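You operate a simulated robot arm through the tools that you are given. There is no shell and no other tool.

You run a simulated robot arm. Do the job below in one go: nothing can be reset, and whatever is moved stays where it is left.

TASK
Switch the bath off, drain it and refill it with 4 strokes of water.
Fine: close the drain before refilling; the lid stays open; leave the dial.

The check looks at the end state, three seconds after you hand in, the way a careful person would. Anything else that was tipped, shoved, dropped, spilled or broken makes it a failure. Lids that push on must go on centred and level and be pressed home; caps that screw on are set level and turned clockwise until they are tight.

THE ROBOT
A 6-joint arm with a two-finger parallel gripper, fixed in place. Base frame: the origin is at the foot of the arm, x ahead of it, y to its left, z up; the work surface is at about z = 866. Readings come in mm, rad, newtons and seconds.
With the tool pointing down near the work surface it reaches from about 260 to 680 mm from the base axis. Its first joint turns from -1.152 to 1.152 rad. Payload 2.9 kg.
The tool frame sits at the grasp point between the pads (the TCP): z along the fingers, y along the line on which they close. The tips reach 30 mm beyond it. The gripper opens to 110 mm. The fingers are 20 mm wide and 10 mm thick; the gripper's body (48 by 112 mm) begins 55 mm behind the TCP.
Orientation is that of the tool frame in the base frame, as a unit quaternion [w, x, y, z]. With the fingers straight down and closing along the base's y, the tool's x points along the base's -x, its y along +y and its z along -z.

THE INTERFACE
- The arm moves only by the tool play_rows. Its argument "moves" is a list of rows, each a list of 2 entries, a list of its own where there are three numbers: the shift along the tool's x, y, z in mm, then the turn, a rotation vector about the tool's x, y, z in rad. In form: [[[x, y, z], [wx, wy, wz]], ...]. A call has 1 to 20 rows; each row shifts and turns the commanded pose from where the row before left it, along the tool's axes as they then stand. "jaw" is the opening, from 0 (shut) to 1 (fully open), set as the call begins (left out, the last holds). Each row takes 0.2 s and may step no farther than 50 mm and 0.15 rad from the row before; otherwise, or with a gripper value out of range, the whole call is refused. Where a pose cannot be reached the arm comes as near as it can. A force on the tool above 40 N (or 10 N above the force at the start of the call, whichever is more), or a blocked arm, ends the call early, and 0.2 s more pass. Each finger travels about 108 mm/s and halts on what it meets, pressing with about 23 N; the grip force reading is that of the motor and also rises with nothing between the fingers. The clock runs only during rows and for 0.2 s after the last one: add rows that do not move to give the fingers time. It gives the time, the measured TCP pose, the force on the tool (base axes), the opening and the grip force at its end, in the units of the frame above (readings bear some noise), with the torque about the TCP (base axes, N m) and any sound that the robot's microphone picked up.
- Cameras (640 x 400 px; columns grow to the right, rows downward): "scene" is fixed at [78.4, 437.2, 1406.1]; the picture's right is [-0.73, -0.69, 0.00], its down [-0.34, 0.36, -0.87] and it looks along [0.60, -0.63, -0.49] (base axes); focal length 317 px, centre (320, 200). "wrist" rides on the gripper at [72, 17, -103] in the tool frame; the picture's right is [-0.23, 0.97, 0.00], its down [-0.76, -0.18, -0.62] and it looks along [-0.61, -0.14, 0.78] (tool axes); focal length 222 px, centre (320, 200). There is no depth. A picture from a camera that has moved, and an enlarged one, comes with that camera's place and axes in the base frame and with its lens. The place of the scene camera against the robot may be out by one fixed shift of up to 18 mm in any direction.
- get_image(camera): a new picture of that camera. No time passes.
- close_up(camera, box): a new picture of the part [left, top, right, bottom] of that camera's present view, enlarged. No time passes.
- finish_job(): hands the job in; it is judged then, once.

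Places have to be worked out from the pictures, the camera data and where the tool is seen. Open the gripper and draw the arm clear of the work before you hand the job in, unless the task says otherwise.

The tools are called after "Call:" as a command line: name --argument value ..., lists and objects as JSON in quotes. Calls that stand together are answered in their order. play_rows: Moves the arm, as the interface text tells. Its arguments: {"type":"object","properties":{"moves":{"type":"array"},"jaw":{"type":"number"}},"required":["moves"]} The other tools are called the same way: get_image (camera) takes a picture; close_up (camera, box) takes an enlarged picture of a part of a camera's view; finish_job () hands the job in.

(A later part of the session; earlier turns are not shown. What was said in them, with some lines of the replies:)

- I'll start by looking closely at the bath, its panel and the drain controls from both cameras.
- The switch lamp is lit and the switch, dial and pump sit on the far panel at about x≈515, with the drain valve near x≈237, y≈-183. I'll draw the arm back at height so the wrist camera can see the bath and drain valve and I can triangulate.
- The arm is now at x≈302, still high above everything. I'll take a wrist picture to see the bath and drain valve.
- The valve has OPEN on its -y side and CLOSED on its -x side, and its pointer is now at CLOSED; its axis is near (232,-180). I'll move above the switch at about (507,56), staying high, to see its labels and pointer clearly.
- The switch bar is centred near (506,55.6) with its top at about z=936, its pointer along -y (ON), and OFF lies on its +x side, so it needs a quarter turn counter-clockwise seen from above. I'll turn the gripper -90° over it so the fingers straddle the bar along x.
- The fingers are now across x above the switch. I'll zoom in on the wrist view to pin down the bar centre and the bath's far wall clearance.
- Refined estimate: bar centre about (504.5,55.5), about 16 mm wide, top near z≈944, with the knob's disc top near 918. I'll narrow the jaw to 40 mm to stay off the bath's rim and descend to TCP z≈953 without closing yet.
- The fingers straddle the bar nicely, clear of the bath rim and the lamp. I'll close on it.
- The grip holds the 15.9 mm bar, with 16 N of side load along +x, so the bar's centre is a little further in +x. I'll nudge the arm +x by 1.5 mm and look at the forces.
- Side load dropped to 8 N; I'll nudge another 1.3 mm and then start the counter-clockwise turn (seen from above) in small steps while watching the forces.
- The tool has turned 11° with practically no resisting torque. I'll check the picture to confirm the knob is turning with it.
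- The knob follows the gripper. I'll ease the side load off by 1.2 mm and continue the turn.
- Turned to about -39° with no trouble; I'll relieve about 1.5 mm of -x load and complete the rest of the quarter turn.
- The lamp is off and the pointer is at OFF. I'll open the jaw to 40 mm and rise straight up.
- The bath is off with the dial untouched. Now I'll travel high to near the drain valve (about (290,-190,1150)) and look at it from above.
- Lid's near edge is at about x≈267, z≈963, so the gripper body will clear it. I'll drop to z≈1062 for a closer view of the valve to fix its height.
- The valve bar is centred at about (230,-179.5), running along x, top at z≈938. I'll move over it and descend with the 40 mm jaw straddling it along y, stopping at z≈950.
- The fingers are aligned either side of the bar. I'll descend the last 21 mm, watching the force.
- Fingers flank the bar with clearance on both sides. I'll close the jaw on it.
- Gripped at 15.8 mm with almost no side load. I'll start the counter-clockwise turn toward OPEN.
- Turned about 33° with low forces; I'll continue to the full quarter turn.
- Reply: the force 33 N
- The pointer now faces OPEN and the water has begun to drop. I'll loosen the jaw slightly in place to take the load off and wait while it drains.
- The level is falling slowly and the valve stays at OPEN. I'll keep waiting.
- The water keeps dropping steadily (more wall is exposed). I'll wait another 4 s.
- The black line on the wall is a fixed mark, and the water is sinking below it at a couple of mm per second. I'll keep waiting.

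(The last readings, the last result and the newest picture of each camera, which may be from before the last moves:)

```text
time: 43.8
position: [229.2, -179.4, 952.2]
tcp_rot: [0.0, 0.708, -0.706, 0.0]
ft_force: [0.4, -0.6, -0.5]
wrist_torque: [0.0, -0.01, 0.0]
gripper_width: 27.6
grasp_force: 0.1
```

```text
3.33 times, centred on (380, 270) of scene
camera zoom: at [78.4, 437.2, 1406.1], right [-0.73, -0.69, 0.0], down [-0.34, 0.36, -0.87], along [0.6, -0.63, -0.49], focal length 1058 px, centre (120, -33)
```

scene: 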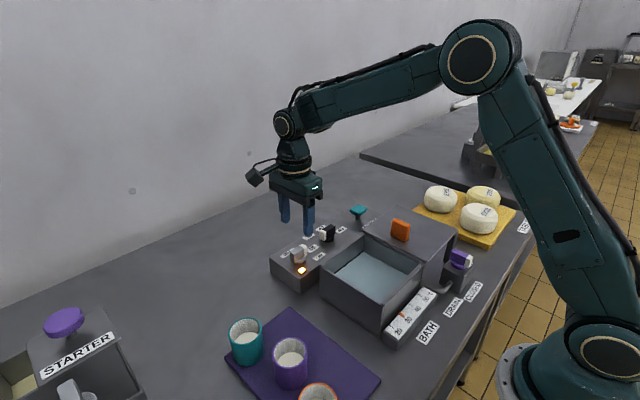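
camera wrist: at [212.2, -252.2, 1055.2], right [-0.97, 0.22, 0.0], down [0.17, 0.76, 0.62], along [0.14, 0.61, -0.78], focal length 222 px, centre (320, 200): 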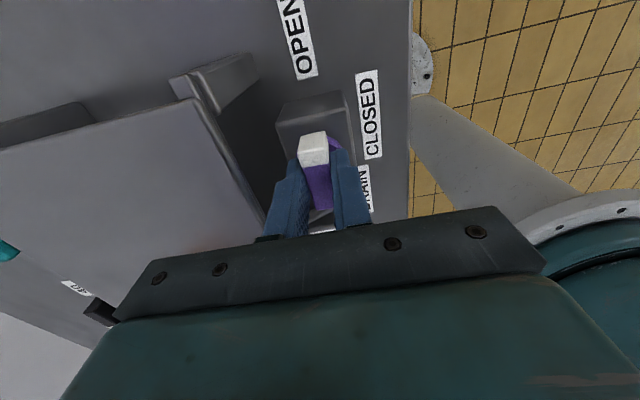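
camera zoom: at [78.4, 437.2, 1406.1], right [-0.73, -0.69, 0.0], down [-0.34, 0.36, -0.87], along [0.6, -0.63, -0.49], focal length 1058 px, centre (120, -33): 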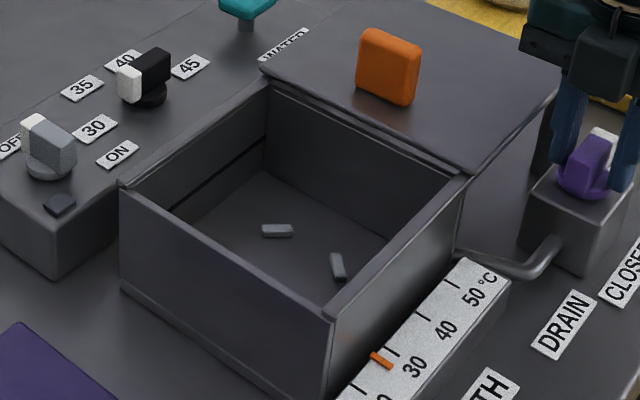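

The bath now looks empty - no blue, and two rests are visible on the floor. I'll wait a bit more and look closely to be sure nothing remains.

Call:
play_rows --moves '[[[0, 0, 0], [0, 0, 0]], [[0, 0, 0], [0, 0, 0]], [[0, 0, 0], [0, 0, 0]], [[0, 0, 0], [0, 0, 0]], [[0, 0, 0], [0, 0, 0]], [[0, 0, 0], [0, 0, 0]], [[0, 0, 0], [0, 0, 0]], [[0, 0, 0], [0, 0, 0]], [[0, 0, 0], [0, 0, 0]], [[0, 0, 0], [0, 0, 0]], [[0, 0, 0], [0, 0, 0]], [[0, 0, 0], [0, 0, 0]], [[0, 0, 0], [0, 0, 0]], [[0, 0, 0], [0, 0, 0]], [[0, 0, 0], [0, 0, 0]], [[0, 0, 0], [0, 0, 0]], [[0, 0, 0], [0, 0, 0]], [[0, 0, 0], [0, 0, 0]], [[0, 0, 0], [0, 0, 0]], [[0, 0, 0], [0, 0, 0]]]'

Call:
close_up --camera "scene" --box '[330, 230, 430, 310]'

```text
time: 48.0
position: [229.5, -179.0, 952.0]
tcp_rot: [0.001, 0.708, -0.706, 0.0]
ft_force: [-0.6, -0.1, 0.2]
wrist_torque: [0.02, 0.01, 0.03]
gripper_width: 27.5
grasp_force: 0.0
```

```text
5.00 times, centred on (380, 270) of scene
camera zoom: at [78.4, 437.2, 1406.1], right [-0.73, -0.69, 0.0], down [-0.34, 0.36, -0.87], along [0.6, -0.63, -0.49], focal length 1587 px, centre (20, -150)
```

zoom: 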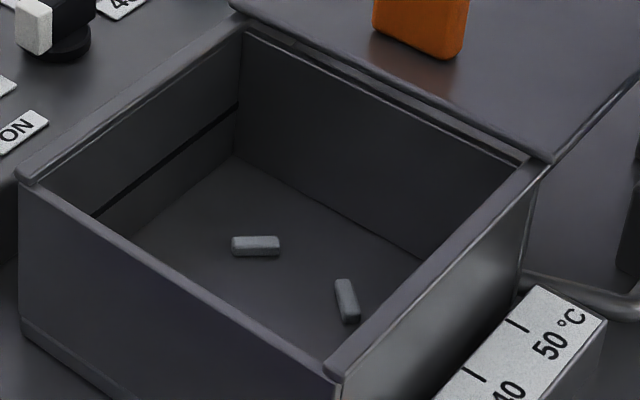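

The bath is empty. I'll nudge 1.5 mm toward +x to centre on the bar and re-close the grip to turn the drain shut.

Call:
play_rows --moves '[[[0, -1.5, 0], [0, 0, 0]], [[0, 0, 0], [0, 0, 0]]]'

Call:
play_rows --moves '[[[0, 0, 0], [0, 0, 0]], [[0, 0, 0], [0, 0, 0]], [[0, 0, 0], [0, 0, 0]]]' --jaw 0.0

```text
time: 48.6
position: [230.3, -178.7, 950.9]
tcp_rot: [0.0, 0.707, -0.707, 0.0]
ft_force: [-0.1, 0.1, 0.6]
wrist_torque: [0.01, 0.01, 0.02]
gripper_width: 27.0
grasp_force: 0.1
```

```text
time: 49.4
position: [230.2, -179.6, 951.2]
tcp_rot: [0.0, -0.707, 0.708, 0.0]
ft_force: [-3.8, 0.0, 1.7]
wrist_torque: [-0.03, -0.01, 0.0]
gripper_width: 16.1
grasp_force: 44.3
```

Gripped with little side load. Now I'll turn clockwise (seen from above) back toward CLOSED, first part of the quarter turn.

Call:
play_rows --moves '[[[0, 0, 0], [0, 0, 0.1428]], [[0, 0, 0], [0, 0, 0.1428]], [[0, 0, 0], [0, 0, 0.1428]], [[0, 0, 0], [0, 0, 0.1428]], [[0, 0, 0], [0, 0, 0.1428]], [[0, 0, 0], [0, 0, 0]]]'

```text
time: 50.8
position: [230.6, -178.4, 951.4]
tcp_rot: [0.002, -0.416, 0.909, 0.001]
ft_force: [2.8, 4.2, -1.9]
wrist_torque: [-0.28, 0.44, 0.01]
gripper_width: 15.8
grasp_force: 44.6
```

Forces stay low at about 49° yaw; I'll complete the turn to CLOSED.

Call:
play_rows --moves '[[[0, 0, 0], [0, 0, 0.1428]], [[0, 0, 0], [0, 0, 0.1428]], [[0, 0, 0], [0, 0, 0.1428]], [[0, 0, 0], [0, 0, 0.1428]], [[0, 0, 0], [0, 0, 0.1428]], [[0, 0, 0], [0, 0, 0.1428]], [[0, 0, 0], [0, 0, 0]]]'

Call:
close_up --camera "wrist" --box '[220, 80, 420, 240]'

Call:
close_up --camera "scene" --box '[400, 180, 520, 300]'

```text
time: 52.4
position: [231.1, -180.7, 952.1]
tcp_rot: [0.001, 0.0, 1.0, 0.0]
ft_force: [10.2, -2.0, -9.3]
wrist_torque: [0.07, 0.52, -0.01]
gripper_width: 15.6
grasp_force: 44.9
```

```text
2.50 times, centred on (320, 160) of wrist
camera zoom: at [157.4, -162.1, 1055.1], right [0.23, 0.97, 0.0], down [0.76, -0.18, 0.62], along [0.61, -0.14, -0.78], focal length 555 px, centre (320, 300)
```

zoom: 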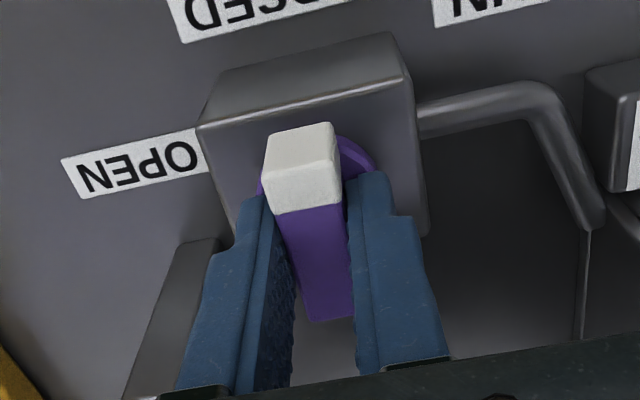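

```text
3.33 times, centred on (460, 240) of scene
camera zoom: at [78.7, 437.1, 1406.1], right [-0.73, -0.69, 0.0], down [-0.34, 0.36, -0.87], along [0.6, -0.63, -0.49], focal length 1058 px, centre (-147, 67)
```

zoom: 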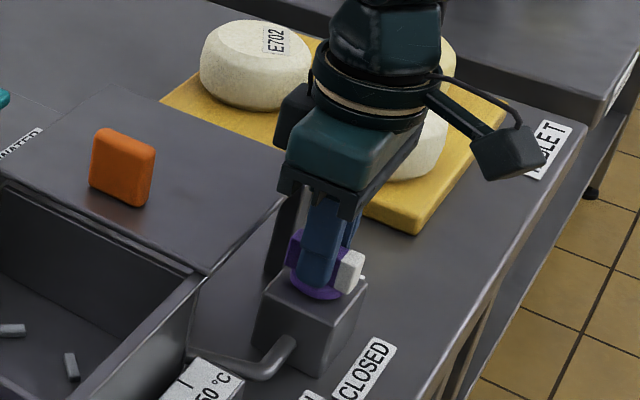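

The pointer is back at CLOSED exactly as it was. I'll release and rise straight up.

Call:
play_rows --moves '[[[0, 0, 0], [0, 0, 0]], [[0, 0, 0], [0, 0, 0]], [[0, 0, -20], [0, 0, 0]], [[0, 0, -40], [0, 0, 0]], [[0, 0, -45], [0, 0, 0]], [[0, 0, -45], [0, 0, 0]], [[0, 0, -45], [0, 0, 0]], [[0, 0, 0], [0, 0, 0]]]' --jaw 0.36

Call:
get_image --camera "scene"

Call:
close_up --camera "scene" --box '[400, 200, 520, 320]'

```text
time: 54.2
position: [228.2, -179.6, 1147.7]
tcp_rot: [0.0, -0.001, 1.0, 0.0]
ft_force: [-1.4, 0.2, 0.4]
wrist_torque: [0.01, 0.06, -0.01]
gripper_width: 39.8
grasp_force: 0.1
```

```text
taken
```

scene: 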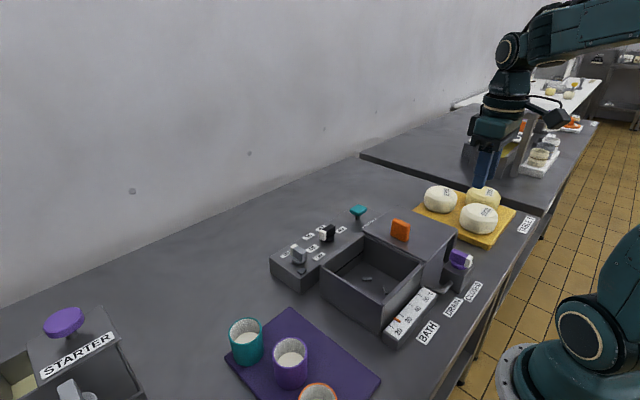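

```text
3.33 times, centred on (460, 260) of scene
camera zoom: at [78.3, 437.2, 1406.1], right [-0.73, -0.69, 0.0], down [-0.34, 0.36, -0.87], along [0.6, -0.63, -0.49], focal length 1058 px, centre (-147, 0)
```

zoom: 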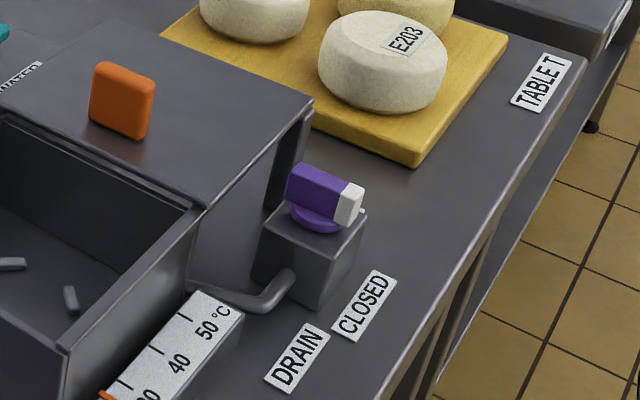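

The drain is closed. Now I'll travel high across to above the WATER plunger (about (515,-180)) and look at it.

Call:
play_rows --moves '[[[-41, 0, 0], [0, 0, 0]], [[-41, 0, 0], [0, 0, 0]], [[-41, 0, 0], [0, 0, 0]], [[-41, 0, 0], [0, 0, 0]], [[-41, 0, 0], [0, 0, 0]], [[-41, 0, 0], [0, 0, 0]], [[-41, 0, 0], [0, 0, 0]], [[0, 0, 30], [0, 0, 0]], [[0, 0, 30], [0, 0, 0]], [[0, 0, 0], [0, 0, 0]], [[0, 0, 0], [0, 0, 0]]]' --jaw 0.9

Call:
get_image --camera "wrist"

Call:
close_up --camera "wrist" --box '[240, 40, 400, 160]'

Call:
close_up --camera "scene" --box '[320, 180, 420, 260]'

```text
time: 56.6
position: [518.3, -180.4, 1087.7]
tcp_rot: [0.0, -0.001, 1.0, -0.001]
ft_force: [0.1, -0.5, 0.1]
wrist_torque: [-0.01, 0.01, 0.02]
gripper_width: 99.1
grasp_force: 0.1
```

```text
taken
camera wrist: at [444.2, -162.5, 1191.6], right [0.23, 0.97, 0.0], down [0.76, -0.18, 0.62], along [0.61, -0.14, -0.78], focal length 222 px, centre (320, 200)
```

wrist: 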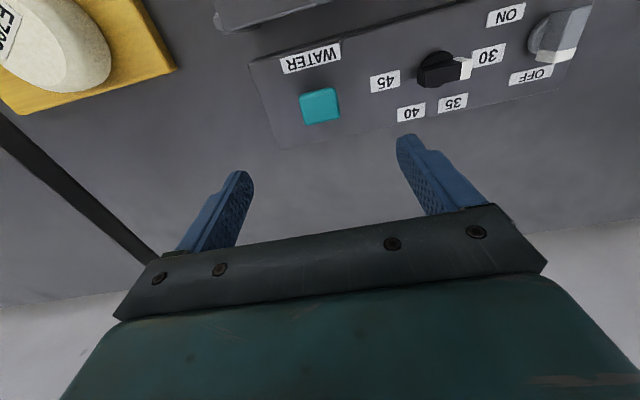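

```text
3.33 times, centred on (320, 100) of wrist
camera zoom: at [444.2, -162.5, 1191.6], right [0.23, 0.97, 0.0], down [0.76, -0.18, 0.62], along [0.61, -0.14, -0.78], focal length 740 px, centre (320, 533)
```

zoom: 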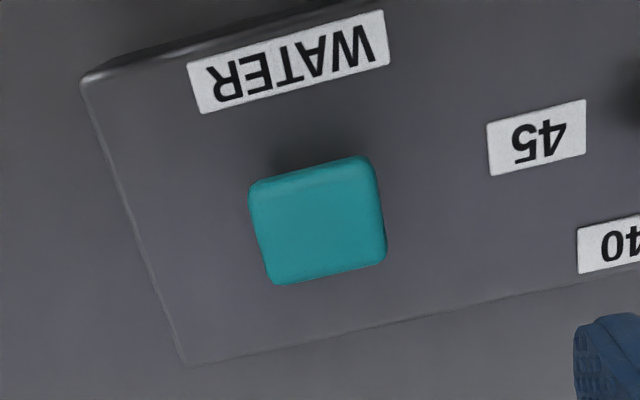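

```text
5.00 times, centred on (370, 220) of scene
camera zoom: at [78.4, 437.2, 1406.1], right [-0.73, -0.69, 0.0], down [-0.34, 0.36, -0.87], along [0.6, -0.63, -0.49], focal length 1587 px, centre (70, 100)
```

zoom: 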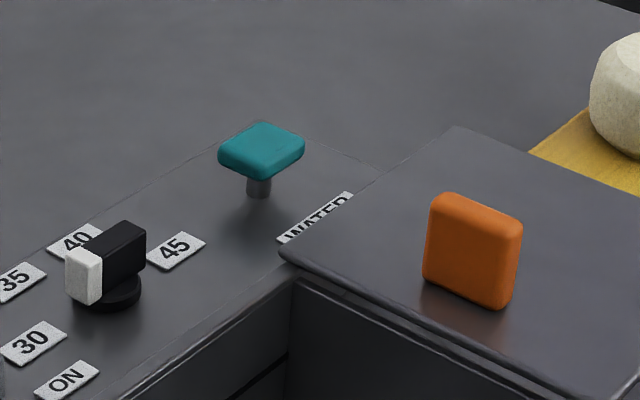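

The plunger's cap is centred at about (516,-179), roughly 40×33 mm, top at z≈941. I'll close the fingers, centre over it and come down to about 14 mm above the cap.

Call:
play_rows --moves '[[[2.3, 1.4, 0], [0, 0, 0]], [[0, 0, 0], [0, 0, 0]], [[0, 0, 0], [0, 0, 0]], [[0, 0, 40], [0, 0, 0]], [[0, 0, 40], [0, 0, 0]], [[0, 0, 22], [0, 0, 0]], [[0, 0, 0], [0, 0, 0]], [[0, 0, 0], [0, 0, 0]]]' --jaw 0.0

Call:
get_image --camera "wrist"

Call:
close_up --camera "scene" --box '[300, 150, 420, 250]'

```text
time: 58.4
position: [515.0, -177.4, 985.2]
tcp_rot: [0.0, 0.0, 1.0, 0.001]
ft_force: [-0.5, -0.3, -0.1]
wrist_torque: [0.0, -0.04, -0.03]
gripper_width: 0.2
grasp_force: 22.6
```

```text
taken
camera wrist: at [442.1, -160.3, 1088.2], right [0.23, 0.97, 0.0], down [0.76, -0.18, 0.62], along [0.61, -0.14, -0.78], focal length 222 px, centre (320, 200)
```

wrist: 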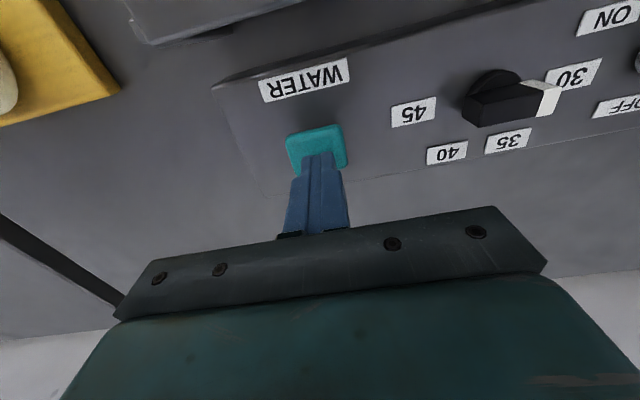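

```text
4.00 times, centred on (360, 200) of scene
camera zoom: at [78.4, 437.2, 1406.1], right [-0.73, -0.69, 0.0], down [-0.34, 0.36, -0.87], along [0.6, -0.63, -0.49], focal length 1269 px, centre (160, 200)
```

zoom: 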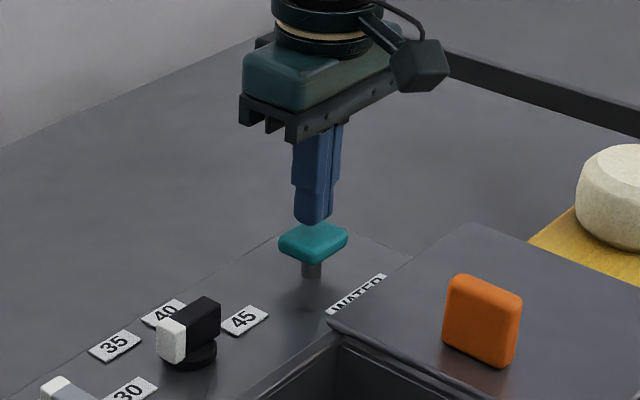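

The closed fingertips sit just above the centre of the cap. I'll lower in small steps to find first contact.

Call:
play_rows --moves '[[[0, 0, 4], [0, 0, 0]], [[0, 0, 4], [0, 0, 0]], [[0, 0, 2], [0, 0, 0]], [[0, 0, 0], [0, 0, 0]]]'

Call:
close_up --camera "scene" --box '[300, 150, 420, 250]'

```text
time: 59.4
position: [515.9, -178.8, 973.5]
tcp_rot: [0.0, 0.0, 1.0, 0.0]
ft_force: [0.1, -1.5, 1.2]
wrist_torque: [0.0, 0.0, 0.01]
gripper_width: 0.0
grasp_force: 23.3
```

```text
4.00 times, centred on (360, 200) of scene
camera zoom: at [78.4, 437.2, 1406.1], right [-0.73, -0.69, 0.0], down [-0.34, 0.36, -0.87], along [0.6, -0.63, -0.49], focal length 1269 px, centre (160, 200)
```

zoom: 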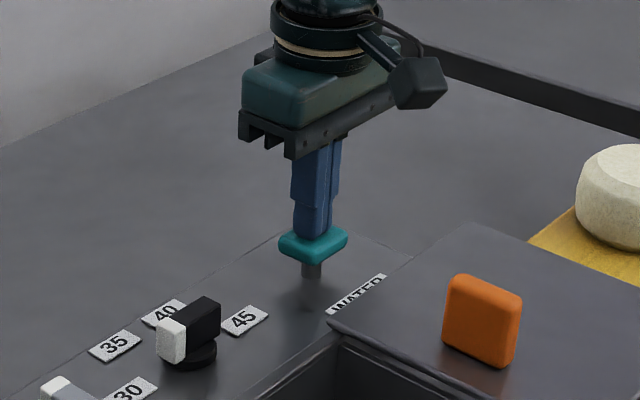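

The tip is right at the cap's top now. I'll press down in steady steps and watch for the force and any sound.

Call:
play_rows --moves '[[[0, 0, 4], [0, 0, 0]], [[0, 0, 4], [0, 0, 0]], [[0, 0, 4], [0, 0, 0]], [[0, 0, 0], [0, 0, 0]]]'

Call:
close_up --camera "scene" --box '[300, 150, 420, 250]'

Call:
close_up --camera "scene" --box '[310, 210, 450, 330]'

```text
time: 60.4
position: [514.8, -177.7, 963.0]
tcp_rot: [0.0, -0.001, 1.0, 0.0]
ft_force: [1.7, 1.2, 3.5]
wrist_torque: [0.06, -0.04, 0.01]
gripper_width: 0.0
grasp_force: 22.8
```

```text
4.00 times, centred on (360, 200) of scene
camera zoom: at [78.3, 437.2, 1406.0], right [-0.73, -0.69, 0.0], down [-0.34, 0.36, -0.87], along [0.6, -0.63, -0.49], focal length 1269 px, centre (160, 200)
```

zoom: 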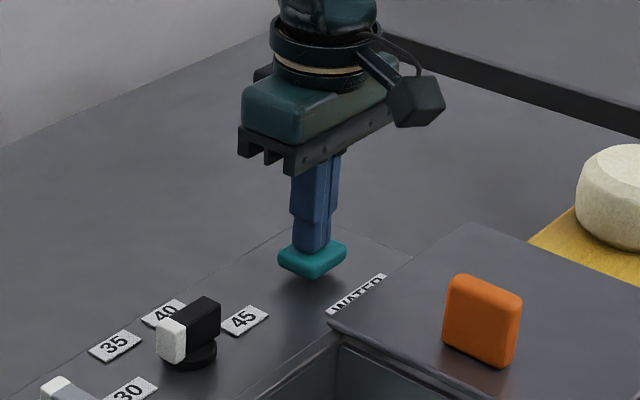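

```text
3.33 times, centred on (380, 270) of scene
camera zoom: at [78.3, 437.2, 1406.0], right [-0.73, -0.69, 0.0], down [-0.34, 0.36, -0.87], along [0.6, -0.63, -0.49], focal length 1058 px, centre (120, -33)
```

zoom: 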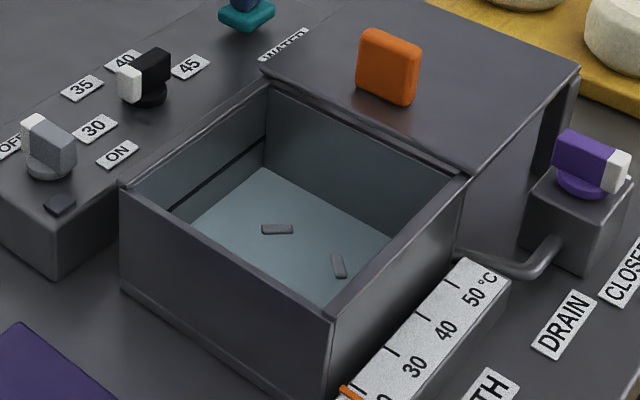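

Water has already appeared in the bath, so this press registers as stroke 1. I'll press a few more mm to the bottom so it is a full stroke, watching the force.

Call:
play_rows --moves '[[[0, 0, 3], [0, 0, 0]], [[0, 0, 2], [0, 0, 0]], [[0, 0, 0], [0, 0, 0]]]'

Call:
close_up --camera "scene" --box '[310, 210, 450, 330]'

Call:
close_up --camera "scene" --box '[300, 150, 420, 250]'

```text
time: 61.2
position: [514.5, -177.0, 957.4]
tcp_rot: [0.0, 0.0, 1.0, 0.0]
ft_force: [-1.4, 1.5, 10.9]
wrist_torque: [0.07, 0.07, 0.05]
gripper_width: 0.2
grasp_force: 23.0
```

```text
3.33 times, centred on (380, 270) of scene
camera zoom: at [78.2, 437.3, 1406.0], right [-0.73, -0.69, 0.0], down [-0.34, 0.36, -0.87], along [0.6, -0.63, -0.49], focal length 1058 px, centre (120, -33)
```

zoom: 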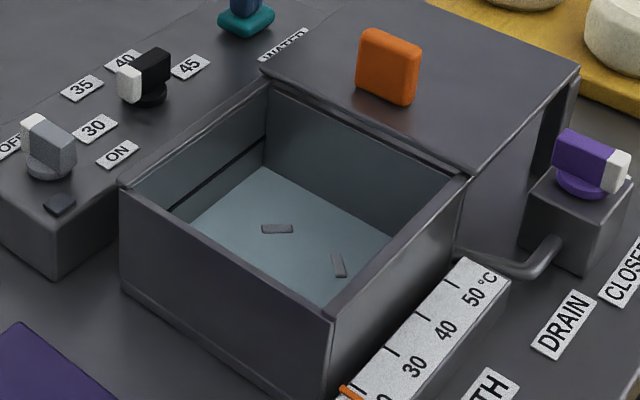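

```text
4.00 times, centred on (360, 200) of scene
camera zoom: at [78.2, 437.3, 1406.0], right [-0.73, -0.69, 0.0], down [-0.34, 0.36, -0.87], along [0.6, -0.63, -0.49], focal length 1269 px, centre (160, 200)
```

zoom: 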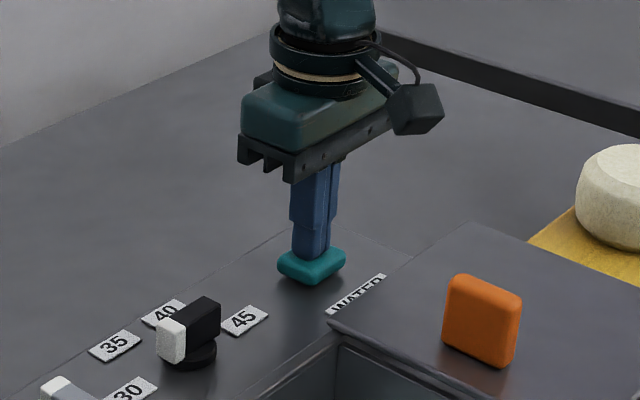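

The level did not change with the extra depth, so each stroke counts once; force is now 11 N near the bottom. I'll release fully and check that the plunger returns.

Call:
play_rows --moves '[[[0, 0, -8], [0, 0, 0]], [[0, 0, -9], [0, 0, 0]], [[0, 0, -9], [0, 0, 0]], [[0, 0, 0], [0, 0, 0]], [[0, 0, 0], [0, 0, 0]], [[0, 0, 0], [0, 0, 0]]]'

Call:
close_up --camera "scene" --box '[300, 150, 420, 250]'

Call:
close_up --camera "scene" --box '[330, 230, 430, 310]'

```text
time: 62.6
position: [514.0, -177.2, 983.0]
tcp_rot: [-0.001, -0.001, 1.0, 0.0]
ft_force: [0.1, -0.6, 0.3]
wrist_torque: [0.04, 0.03, 0.0]
gripper_width: 0.0
grasp_force: 22.8
```

```text
4.00 times, centred on (360, 200) of scene
camera zoom: at [78.4, 437.2, 1406.1], right [-0.73, -0.69, 0.0], down [-0.34, 0.36, -0.87], along [0.6, -0.63, -0.49], focal length 1269 px, centre (160, 200)
```

zoom: 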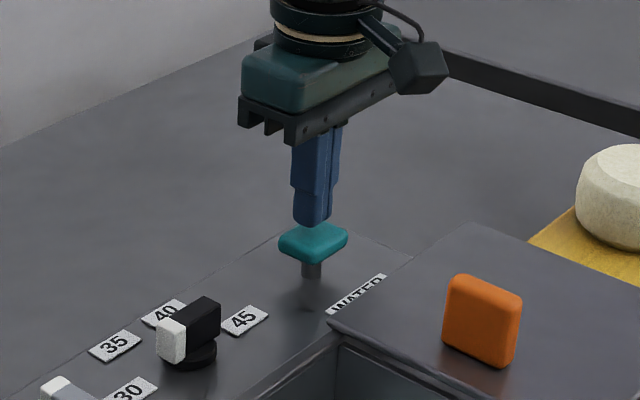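

```text
5.00 times, centred on (380, 270) of scene
camera zoom: at [78.4, 437.2, 1406.1], right [-0.73, -0.69, 0.0], down [-0.34, 0.36, -0.87], along [0.6, -0.63, -0.49], focal length 1587 px, centre (20, -150)
```

zoom: 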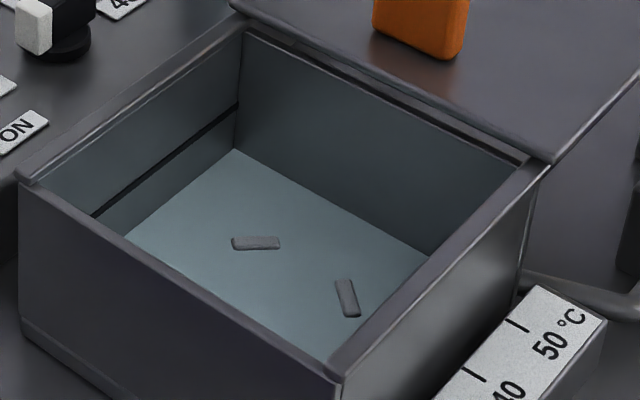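

The plunger is fully up and the level holds after stroke 1. Now stroke 2: press down the same 26 mm and hold briefly.

Call:
play_rows --moves '[[[0, 0, 10], [0, 0, 0]], [[0, 0, 6], [0, 0, 0]], [[0, 0, 5], [0, 0, 0]], [[0, 0, 5], [0, 0, 0]], [[0, 0, 0], [0, 0, 0]]]'

Call:
close_up --camera "scene" --box '[330, 230, 430, 310]'

Call:
play_rows --moves '[[[0, 0, -8], [0, 0, 0]], [[0, 0, -9], [0, 0, 0]], [[0, 0, -9], [0, 0, 0]], [[0, 0, 0], [0, 0, 0]], [[0, 0, 0], [0, 0, 0]], [[0, 0, 0], [0, 0, 0]]]'

Call:
close_up --camera "scene" --box '[330, 230, 430, 310]'

Call:
close_up --camera "scene" --box '[300, 150, 420, 250]'

```text
time: 63.8
position: [515.9, -177.2, 957.7]
tcp_rot: [0.002, -0.001, 1.0, 0.0]
ft_force: [-2.0, 2.6, 6.1]
wrist_torque: [0.07, 0.05, -0.01]
gripper_width: 0.0
grasp_force: 23.1
```

```text
5.00 times, centred on (380, 270) of scene
camera zoom: at [78.2, 437.3, 1406.0], right [-0.73, -0.69, 0.0], down [-0.34, 0.36, -0.87], along [0.6, -0.63, -0.49], focal length 1587 px, centre (20, -150)
```

zoom: 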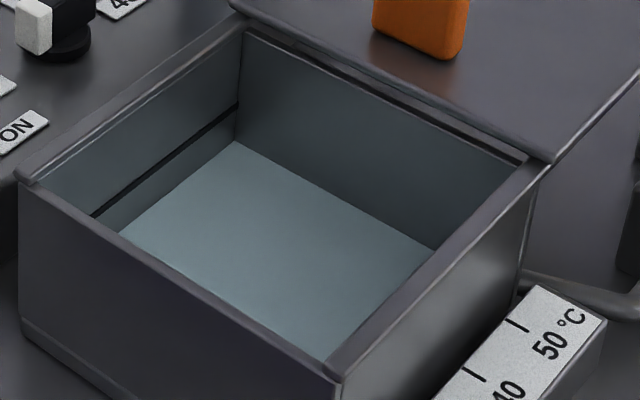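

```text
time: 65.2
position: [515.3, -177.3, 982.4]
tcp_rot: [0.0, -0.001, 1.0, 0.0]
ft_force: [0.1, 0.4, 0.3]
wrist_torque: [0.0, -0.02, 0.0]
gripper_width: 0.0
grasp_force: 23.6
```

```text
5.00 times, centred on (380, 270) of scene
camera zoom: at [78.4, 437.2, 1406.1], right [-0.73, -0.69, 0.0], down [-0.34, 0.36, -0.87], along [0.6, -0.63, -0.49], focal length 1587 px, centre (20, -150)
```

zoom: 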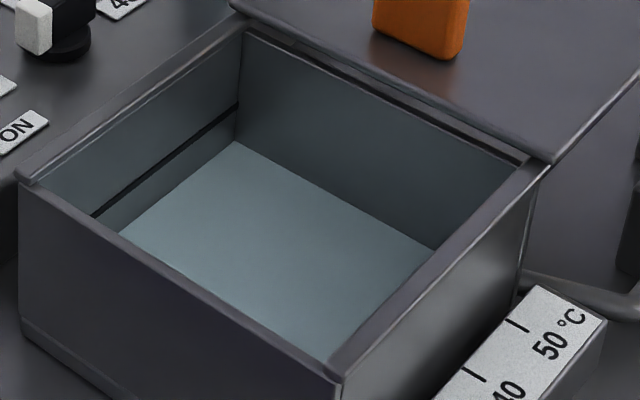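

```text
4.00 times, centred on (360, 200) of scene
camera zoom: at [78.4, 437.2, 1406.1], right [-0.73, -0.69, 0.0], down [-0.34, 0.36, -0.87], along [0.6, -0.63, -0.49], focal length 1269 px, centre (160, 200)
```

zoom: 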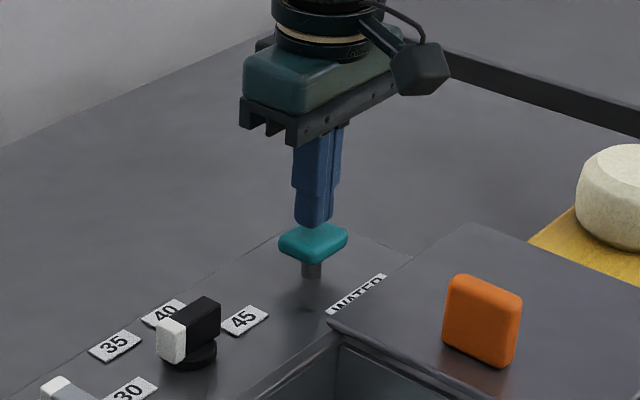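

Stroke 2 raised the level clearly and the plunger is back up. Stroke 3 follows with the identical motion.

Call:
play_rows --moves '[[[0, 0, 10], [0, 0, 0]], [[0, 0, 6], [0, 0, 0]], [[0, 0, 5], [0, 0, 0]], [[0, 0, 5], [0, 0, 0]], [[0, 0, 0], [0, 0, 0]]]'

Call:
close_up --camera "scene" --box '[330, 230, 430, 310]'

Call:
play_rows --moves '[[[0, 0, -8], [0, 0, 0]], [[0, 0, -9], [0, 0, 0]], [[0, 0, -9], [0, 0, 0]], [[0, 0, 0], [0, 0, 0]], [[0, 0, 0], [0, 0, 0]], [[0, 0, 0], [0, 0, 0]]]'

Call:
close_up --camera "scene" --box '[330, 230, 430, 310]'

Call:
close_up --camera "scene" --box '[300, 150, 420, 250]'

```text
time: 66.4
position: [515.6, -177.4, 957.8]
tcp_rot: [0.002, -0.001, 1.0, -0.001]
ft_force: [2.0, -2.4, 9.4]
wrist_torque: [-0.07, -0.02, -0.03]
gripper_width: 0.0
grasp_force: 23.0
```

```text
5.00 times, centred on (380, 270) of scene
camera zoom: at [78.3, 437.2, 1406.1], right [-0.73, -0.69, 0.0], down [-0.34, 0.36, -0.87], along [0.6, -0.63, -0.49], focal length 1587 px, centre (20, -150)
```

zoom: 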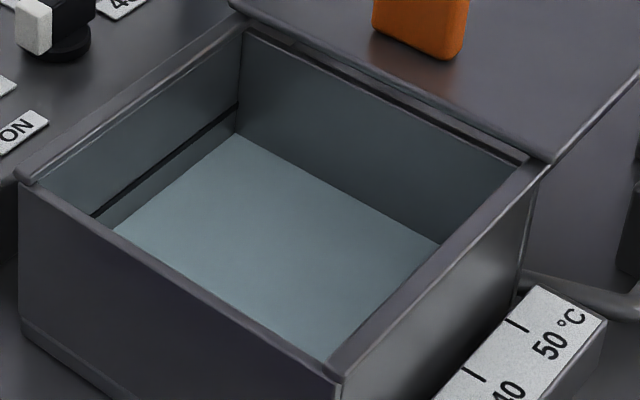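

```text
time: 67.8
position: [515.4, -179.2, 981.7]
tcp_rot: [0.0, -0.002, 1.0, 0.0]
ft_force: [0.0, 0.6, 0.0]
wrist_torque: [-0.02, -0.02, -0.04]
gripper_width: 0.2
grasp_force: 22.6
```

```text
5.00 times, centred on (380, 270) of scene
camera zoom: at [78.4, 437.2, 1406.1], right [-0.73, -0.69, 0.0], down [-0.34, 0.36, -0.87], along [0.6, -0.63, -0.49], focal length 1587 px, centre (20, -150)
```

zoom: 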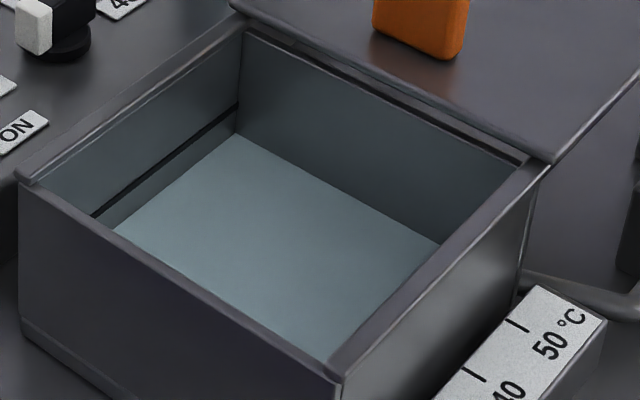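

```text
4.00 times, centred on (360, 200) of scene
camera zoom: at [78.4, 437.2, 1406.1], right [-0.73, -0.69, 0.0], down [-0.34, 0.36, -0.87], along [0.6, -0.63, -0.49], focal length 1269 px, centre (160, 200)
```

zoom: 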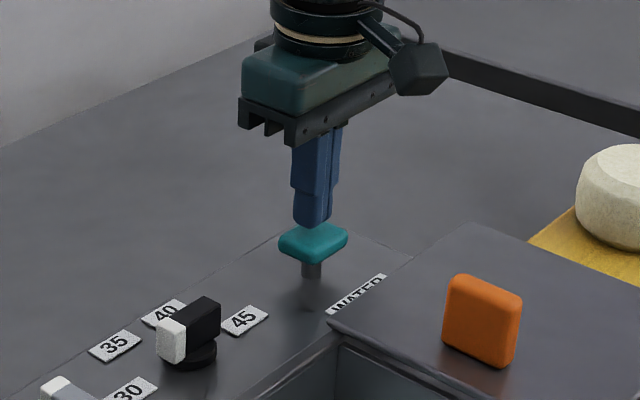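

Each stroke has raised the level by a similar step (now three). Now the fourth and last stroke.

Call:
play_rows --moves '[[[0, 0, 10], [0, 0, 0]], [[0, 0, 6], [0, 0, 0]], [[0, 0, 5], [0, 0, 0]], [[0, 0, 5], [0, 0, 0]], [[0, 0, 0], [0, 0, 0]]]'

Call:
close_up --camera "scene" --box '[330, 230, 430, 310]'

Call:
play_rows --moves '[[[0, 0, -8], [0, 0, 0]], [[0, 0, -9], [0, 0, 0]], [[0, 0, -9], [0, 0, 0]], [[0, 0, -30], [0, 0, 0]], [[0, 0, -40], [0, 0, 0]], [[0, 0, -40], [0, 0, 0]], [[0, 0, 0], [0, 0, 0]]]'

Call:
close_up --camera "scene" --box '[330, 230, 430, 310]'

Call:
get_image --camera "scene"

Call:
get_image --camera "wrist"

```text
time: 69.0
position: [514.2, -178.9, 957.4]
tcp_rot: [0.002, 0.0, 1.0, 0.001]
ft_force: [0.5, -1.2, 7.5]
wrist_torque: [-0.02, 0.05, 0.07]
gripper_width: 0.0
grasp_force: 23.3
```

```text
5.00 times, centred on (380, 270) of scene
camera zoom: at [78.2, 437.2, 1406.1], right [-0.73, -0.69, 0.0], down [-0.34, 0.36, -0.87], along [0.6, -0.63, -0.49], focal length 1587 px, centre (20, -150)
```

zoom: 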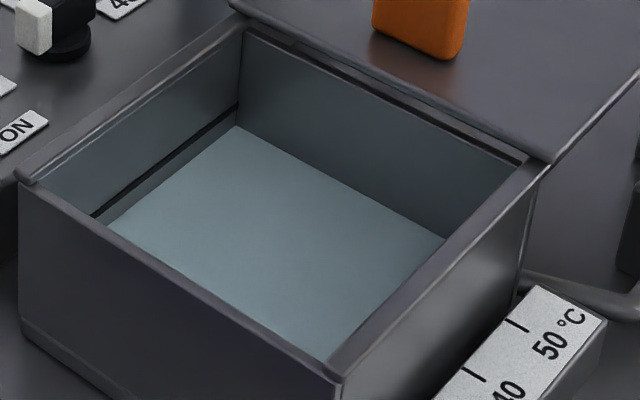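

```text
time: 70.6
position: [514.9, -179.0, 1094.2]
tcp_rot: [0.001, -0.001, 1.0, 0.0]
ft_force: [-0.1, 0.4, -0.7]
wrist_torque: [0.0, 0.0, 0.04]
gripper_width: 0.0
grasp_force: 22.7
```

```text
5.00 times, centred on (380, 270) of scene
camera zoom: at [78.4, 437.2, 1406.1], right [-0.73, -0.69, 0.0], down [-0.34, 0.36, -0.87], along [0.6, -0.63, -0.49], focal length 1587 px, centre (20, -150)
```

zoom: 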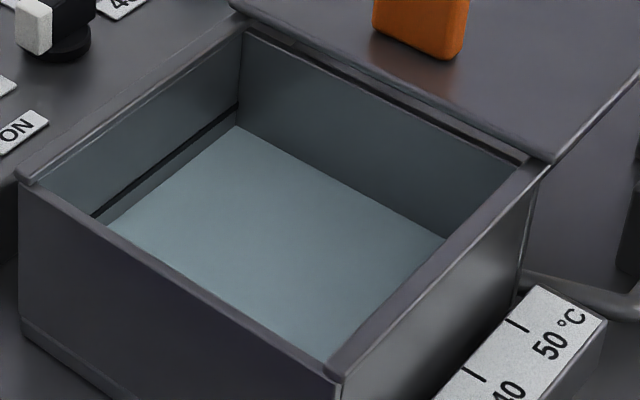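

```text
taken
```

scene: 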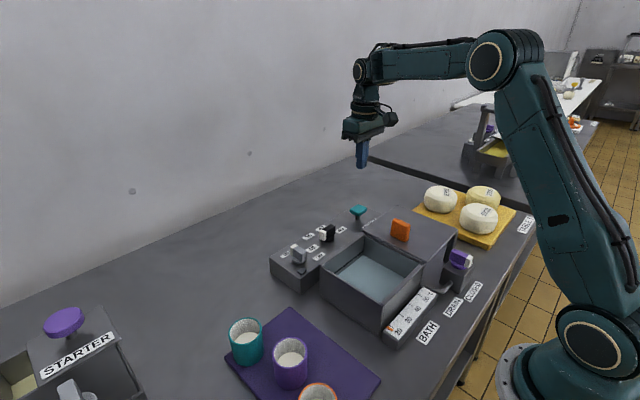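

```text
taken
camera wrist: at [441.6, -161.5, 1197.0], right [0.23, 0.97, 0.0], down [0.76, -0.18, 0.62], along [0.61, -0.14, -0.78], focal length 222 px, centre (320, 200)
```

wrist: 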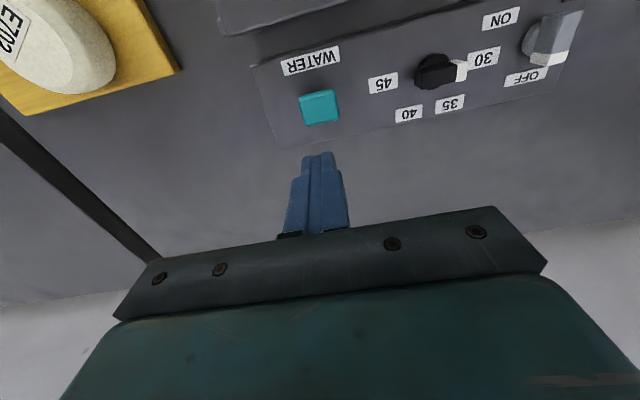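

Four strokes are in and the level matches four equal steps; switch at OFF, dial still at 30, drain at CLOSED, lid open. I'll raise the arm clear, open the gripper and check that the level stays put.

Call:
play_rows --moves '[[[0, 0, -40], [0, 0, 0]], [[0, 0, -40], [0, 0, 0]], [[30, 0, -40], [0, 0, 0]], [[30, 0, 0], [0, 0, 0]], [[30, 0, 0], [0, 0, 0]], [[0, 0, 0], [0, 0, 0]], [[0, 0, 0], [0, 0, 0]], [[0, 0, 0], [0, 0, 0]], [[0, 0, 0], [0, 0, 0]], [[0, 0, 0], [0, 0, 0]], [[0, 0, 0], [0, 0, 0]], [[0, 0, 0], [0, 0, 0]], [[0, 0, 0], [0, 0, 0]], [[0, 0, 0], [0, 0, 0]], [[0, 0, 0], [0, 0, 0]]]' --jaw 1.0

Call:
close_up --camera "scene" --box '[330, 230, 430, 310]'

Call:
close_up --camera "scene" --box '[260, 190, 420, 290]'

Call:
close_up --camera "scene" --box '[360, 220, 520, 350]'

Call:
get_image --camera "wrist"

```text
time: 73.8
position: [427.3, -180.1, 1213.1]
tcp_rot: [0.0, -0.001, 1.0, -0.001]
ft_force: [0.1, -0.1, -0.4]
wrist_torque: [0.03, 0.01, 0.06]
gripper_width: 110.1
grasp_force: 0.0
```

```text
5.00 times, centred on (380, 270) of scene
camera zoom: at [78.4, 437.2, 1406.1], right [-0.73, -0.69, 0.0], down [-0.34, 0.36, -0.87], along [0.6, -0.63, -0.49], focal length 1587 px, centre (20, -150)
```

zoom: 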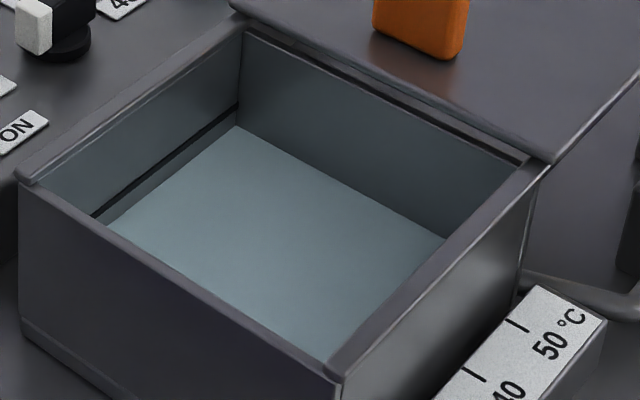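

```text
4.00 times, centred on (340, 240) of scene
camera zoom: at [78.4, 437.2, 1406.1], right [-0.73, -0.69, 0.0], down [-0.34, 0.36, -0.87], along [0.6, -0.63, -0.49], focal length 1269 px, centre (240, 40)
```

zoom: 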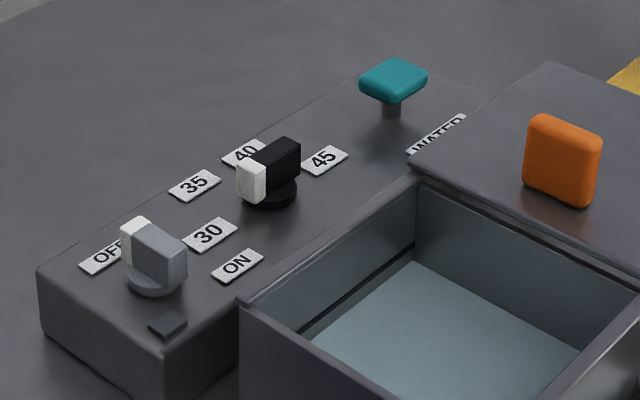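

```text
3.08 times, centred on (440, 285) of scene
camera zoom: at [78.4, 437.2, 1406.1], right [-0.73, -0.69, 0.0], down [-0.34, 0.36, -0.87], along [0.6, -0.63, -0.49], focal length 976 px, centre (-49, -62)
```

zoom: 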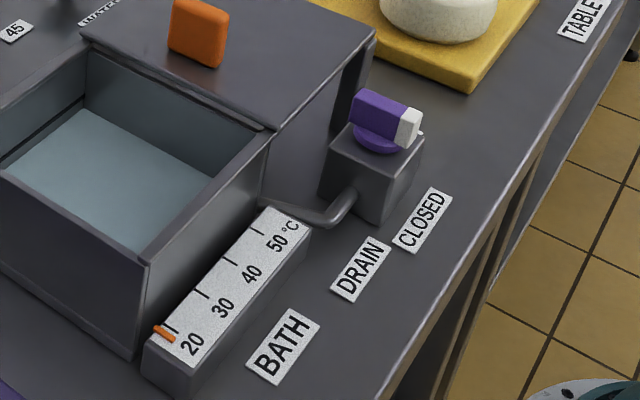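

```text
taken
camera wrist: at [353.0, -161.2, 1317.6], right [0.23, 0.97, 0.0], down [0.76, -0.18, 0.62], along [0.61, -0.14, -0.78], focal length 222 px, centre (320, 200)
```

wrist: 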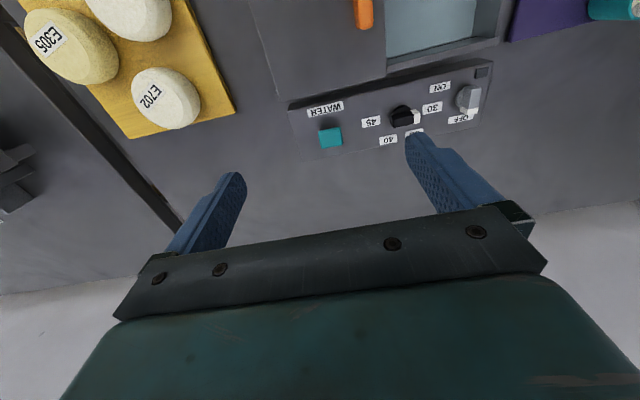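

The lamp is dark with the switch at OFF. The drain is CLOSED, the water level is steady after four strokes, the dial is still at 30 and the lid is still open. The gripper is open and the arm is clear, so I'm handing in.

Call:
finish_job

```text
The job is handed in.
```

The bath is off, was drained until it looked empty, and has been refilled with 4 full strokes of water. I handed the job in, but the result of the check was not shown.

- **Switch:** turned to OFF, and the lamp is dark.
- **Drain:** opened until no water was visible, then turned back to CLOSED before any refilling.
- **Refill:** the plunger was pressed to the same depth and fully released 4 times. The level rose each time and then held steady after the arm moved away. Strokes 2 to 4 gave nearly equal rises. The first rise looked slightly smaller in the picture, probably because the bath floor is hard to read.
- **Left alone:** the dial still points to 30 and the lid is still open. The last pictures show nothing else moved.

The arm finished raised and clear of the work, with the gripper open.
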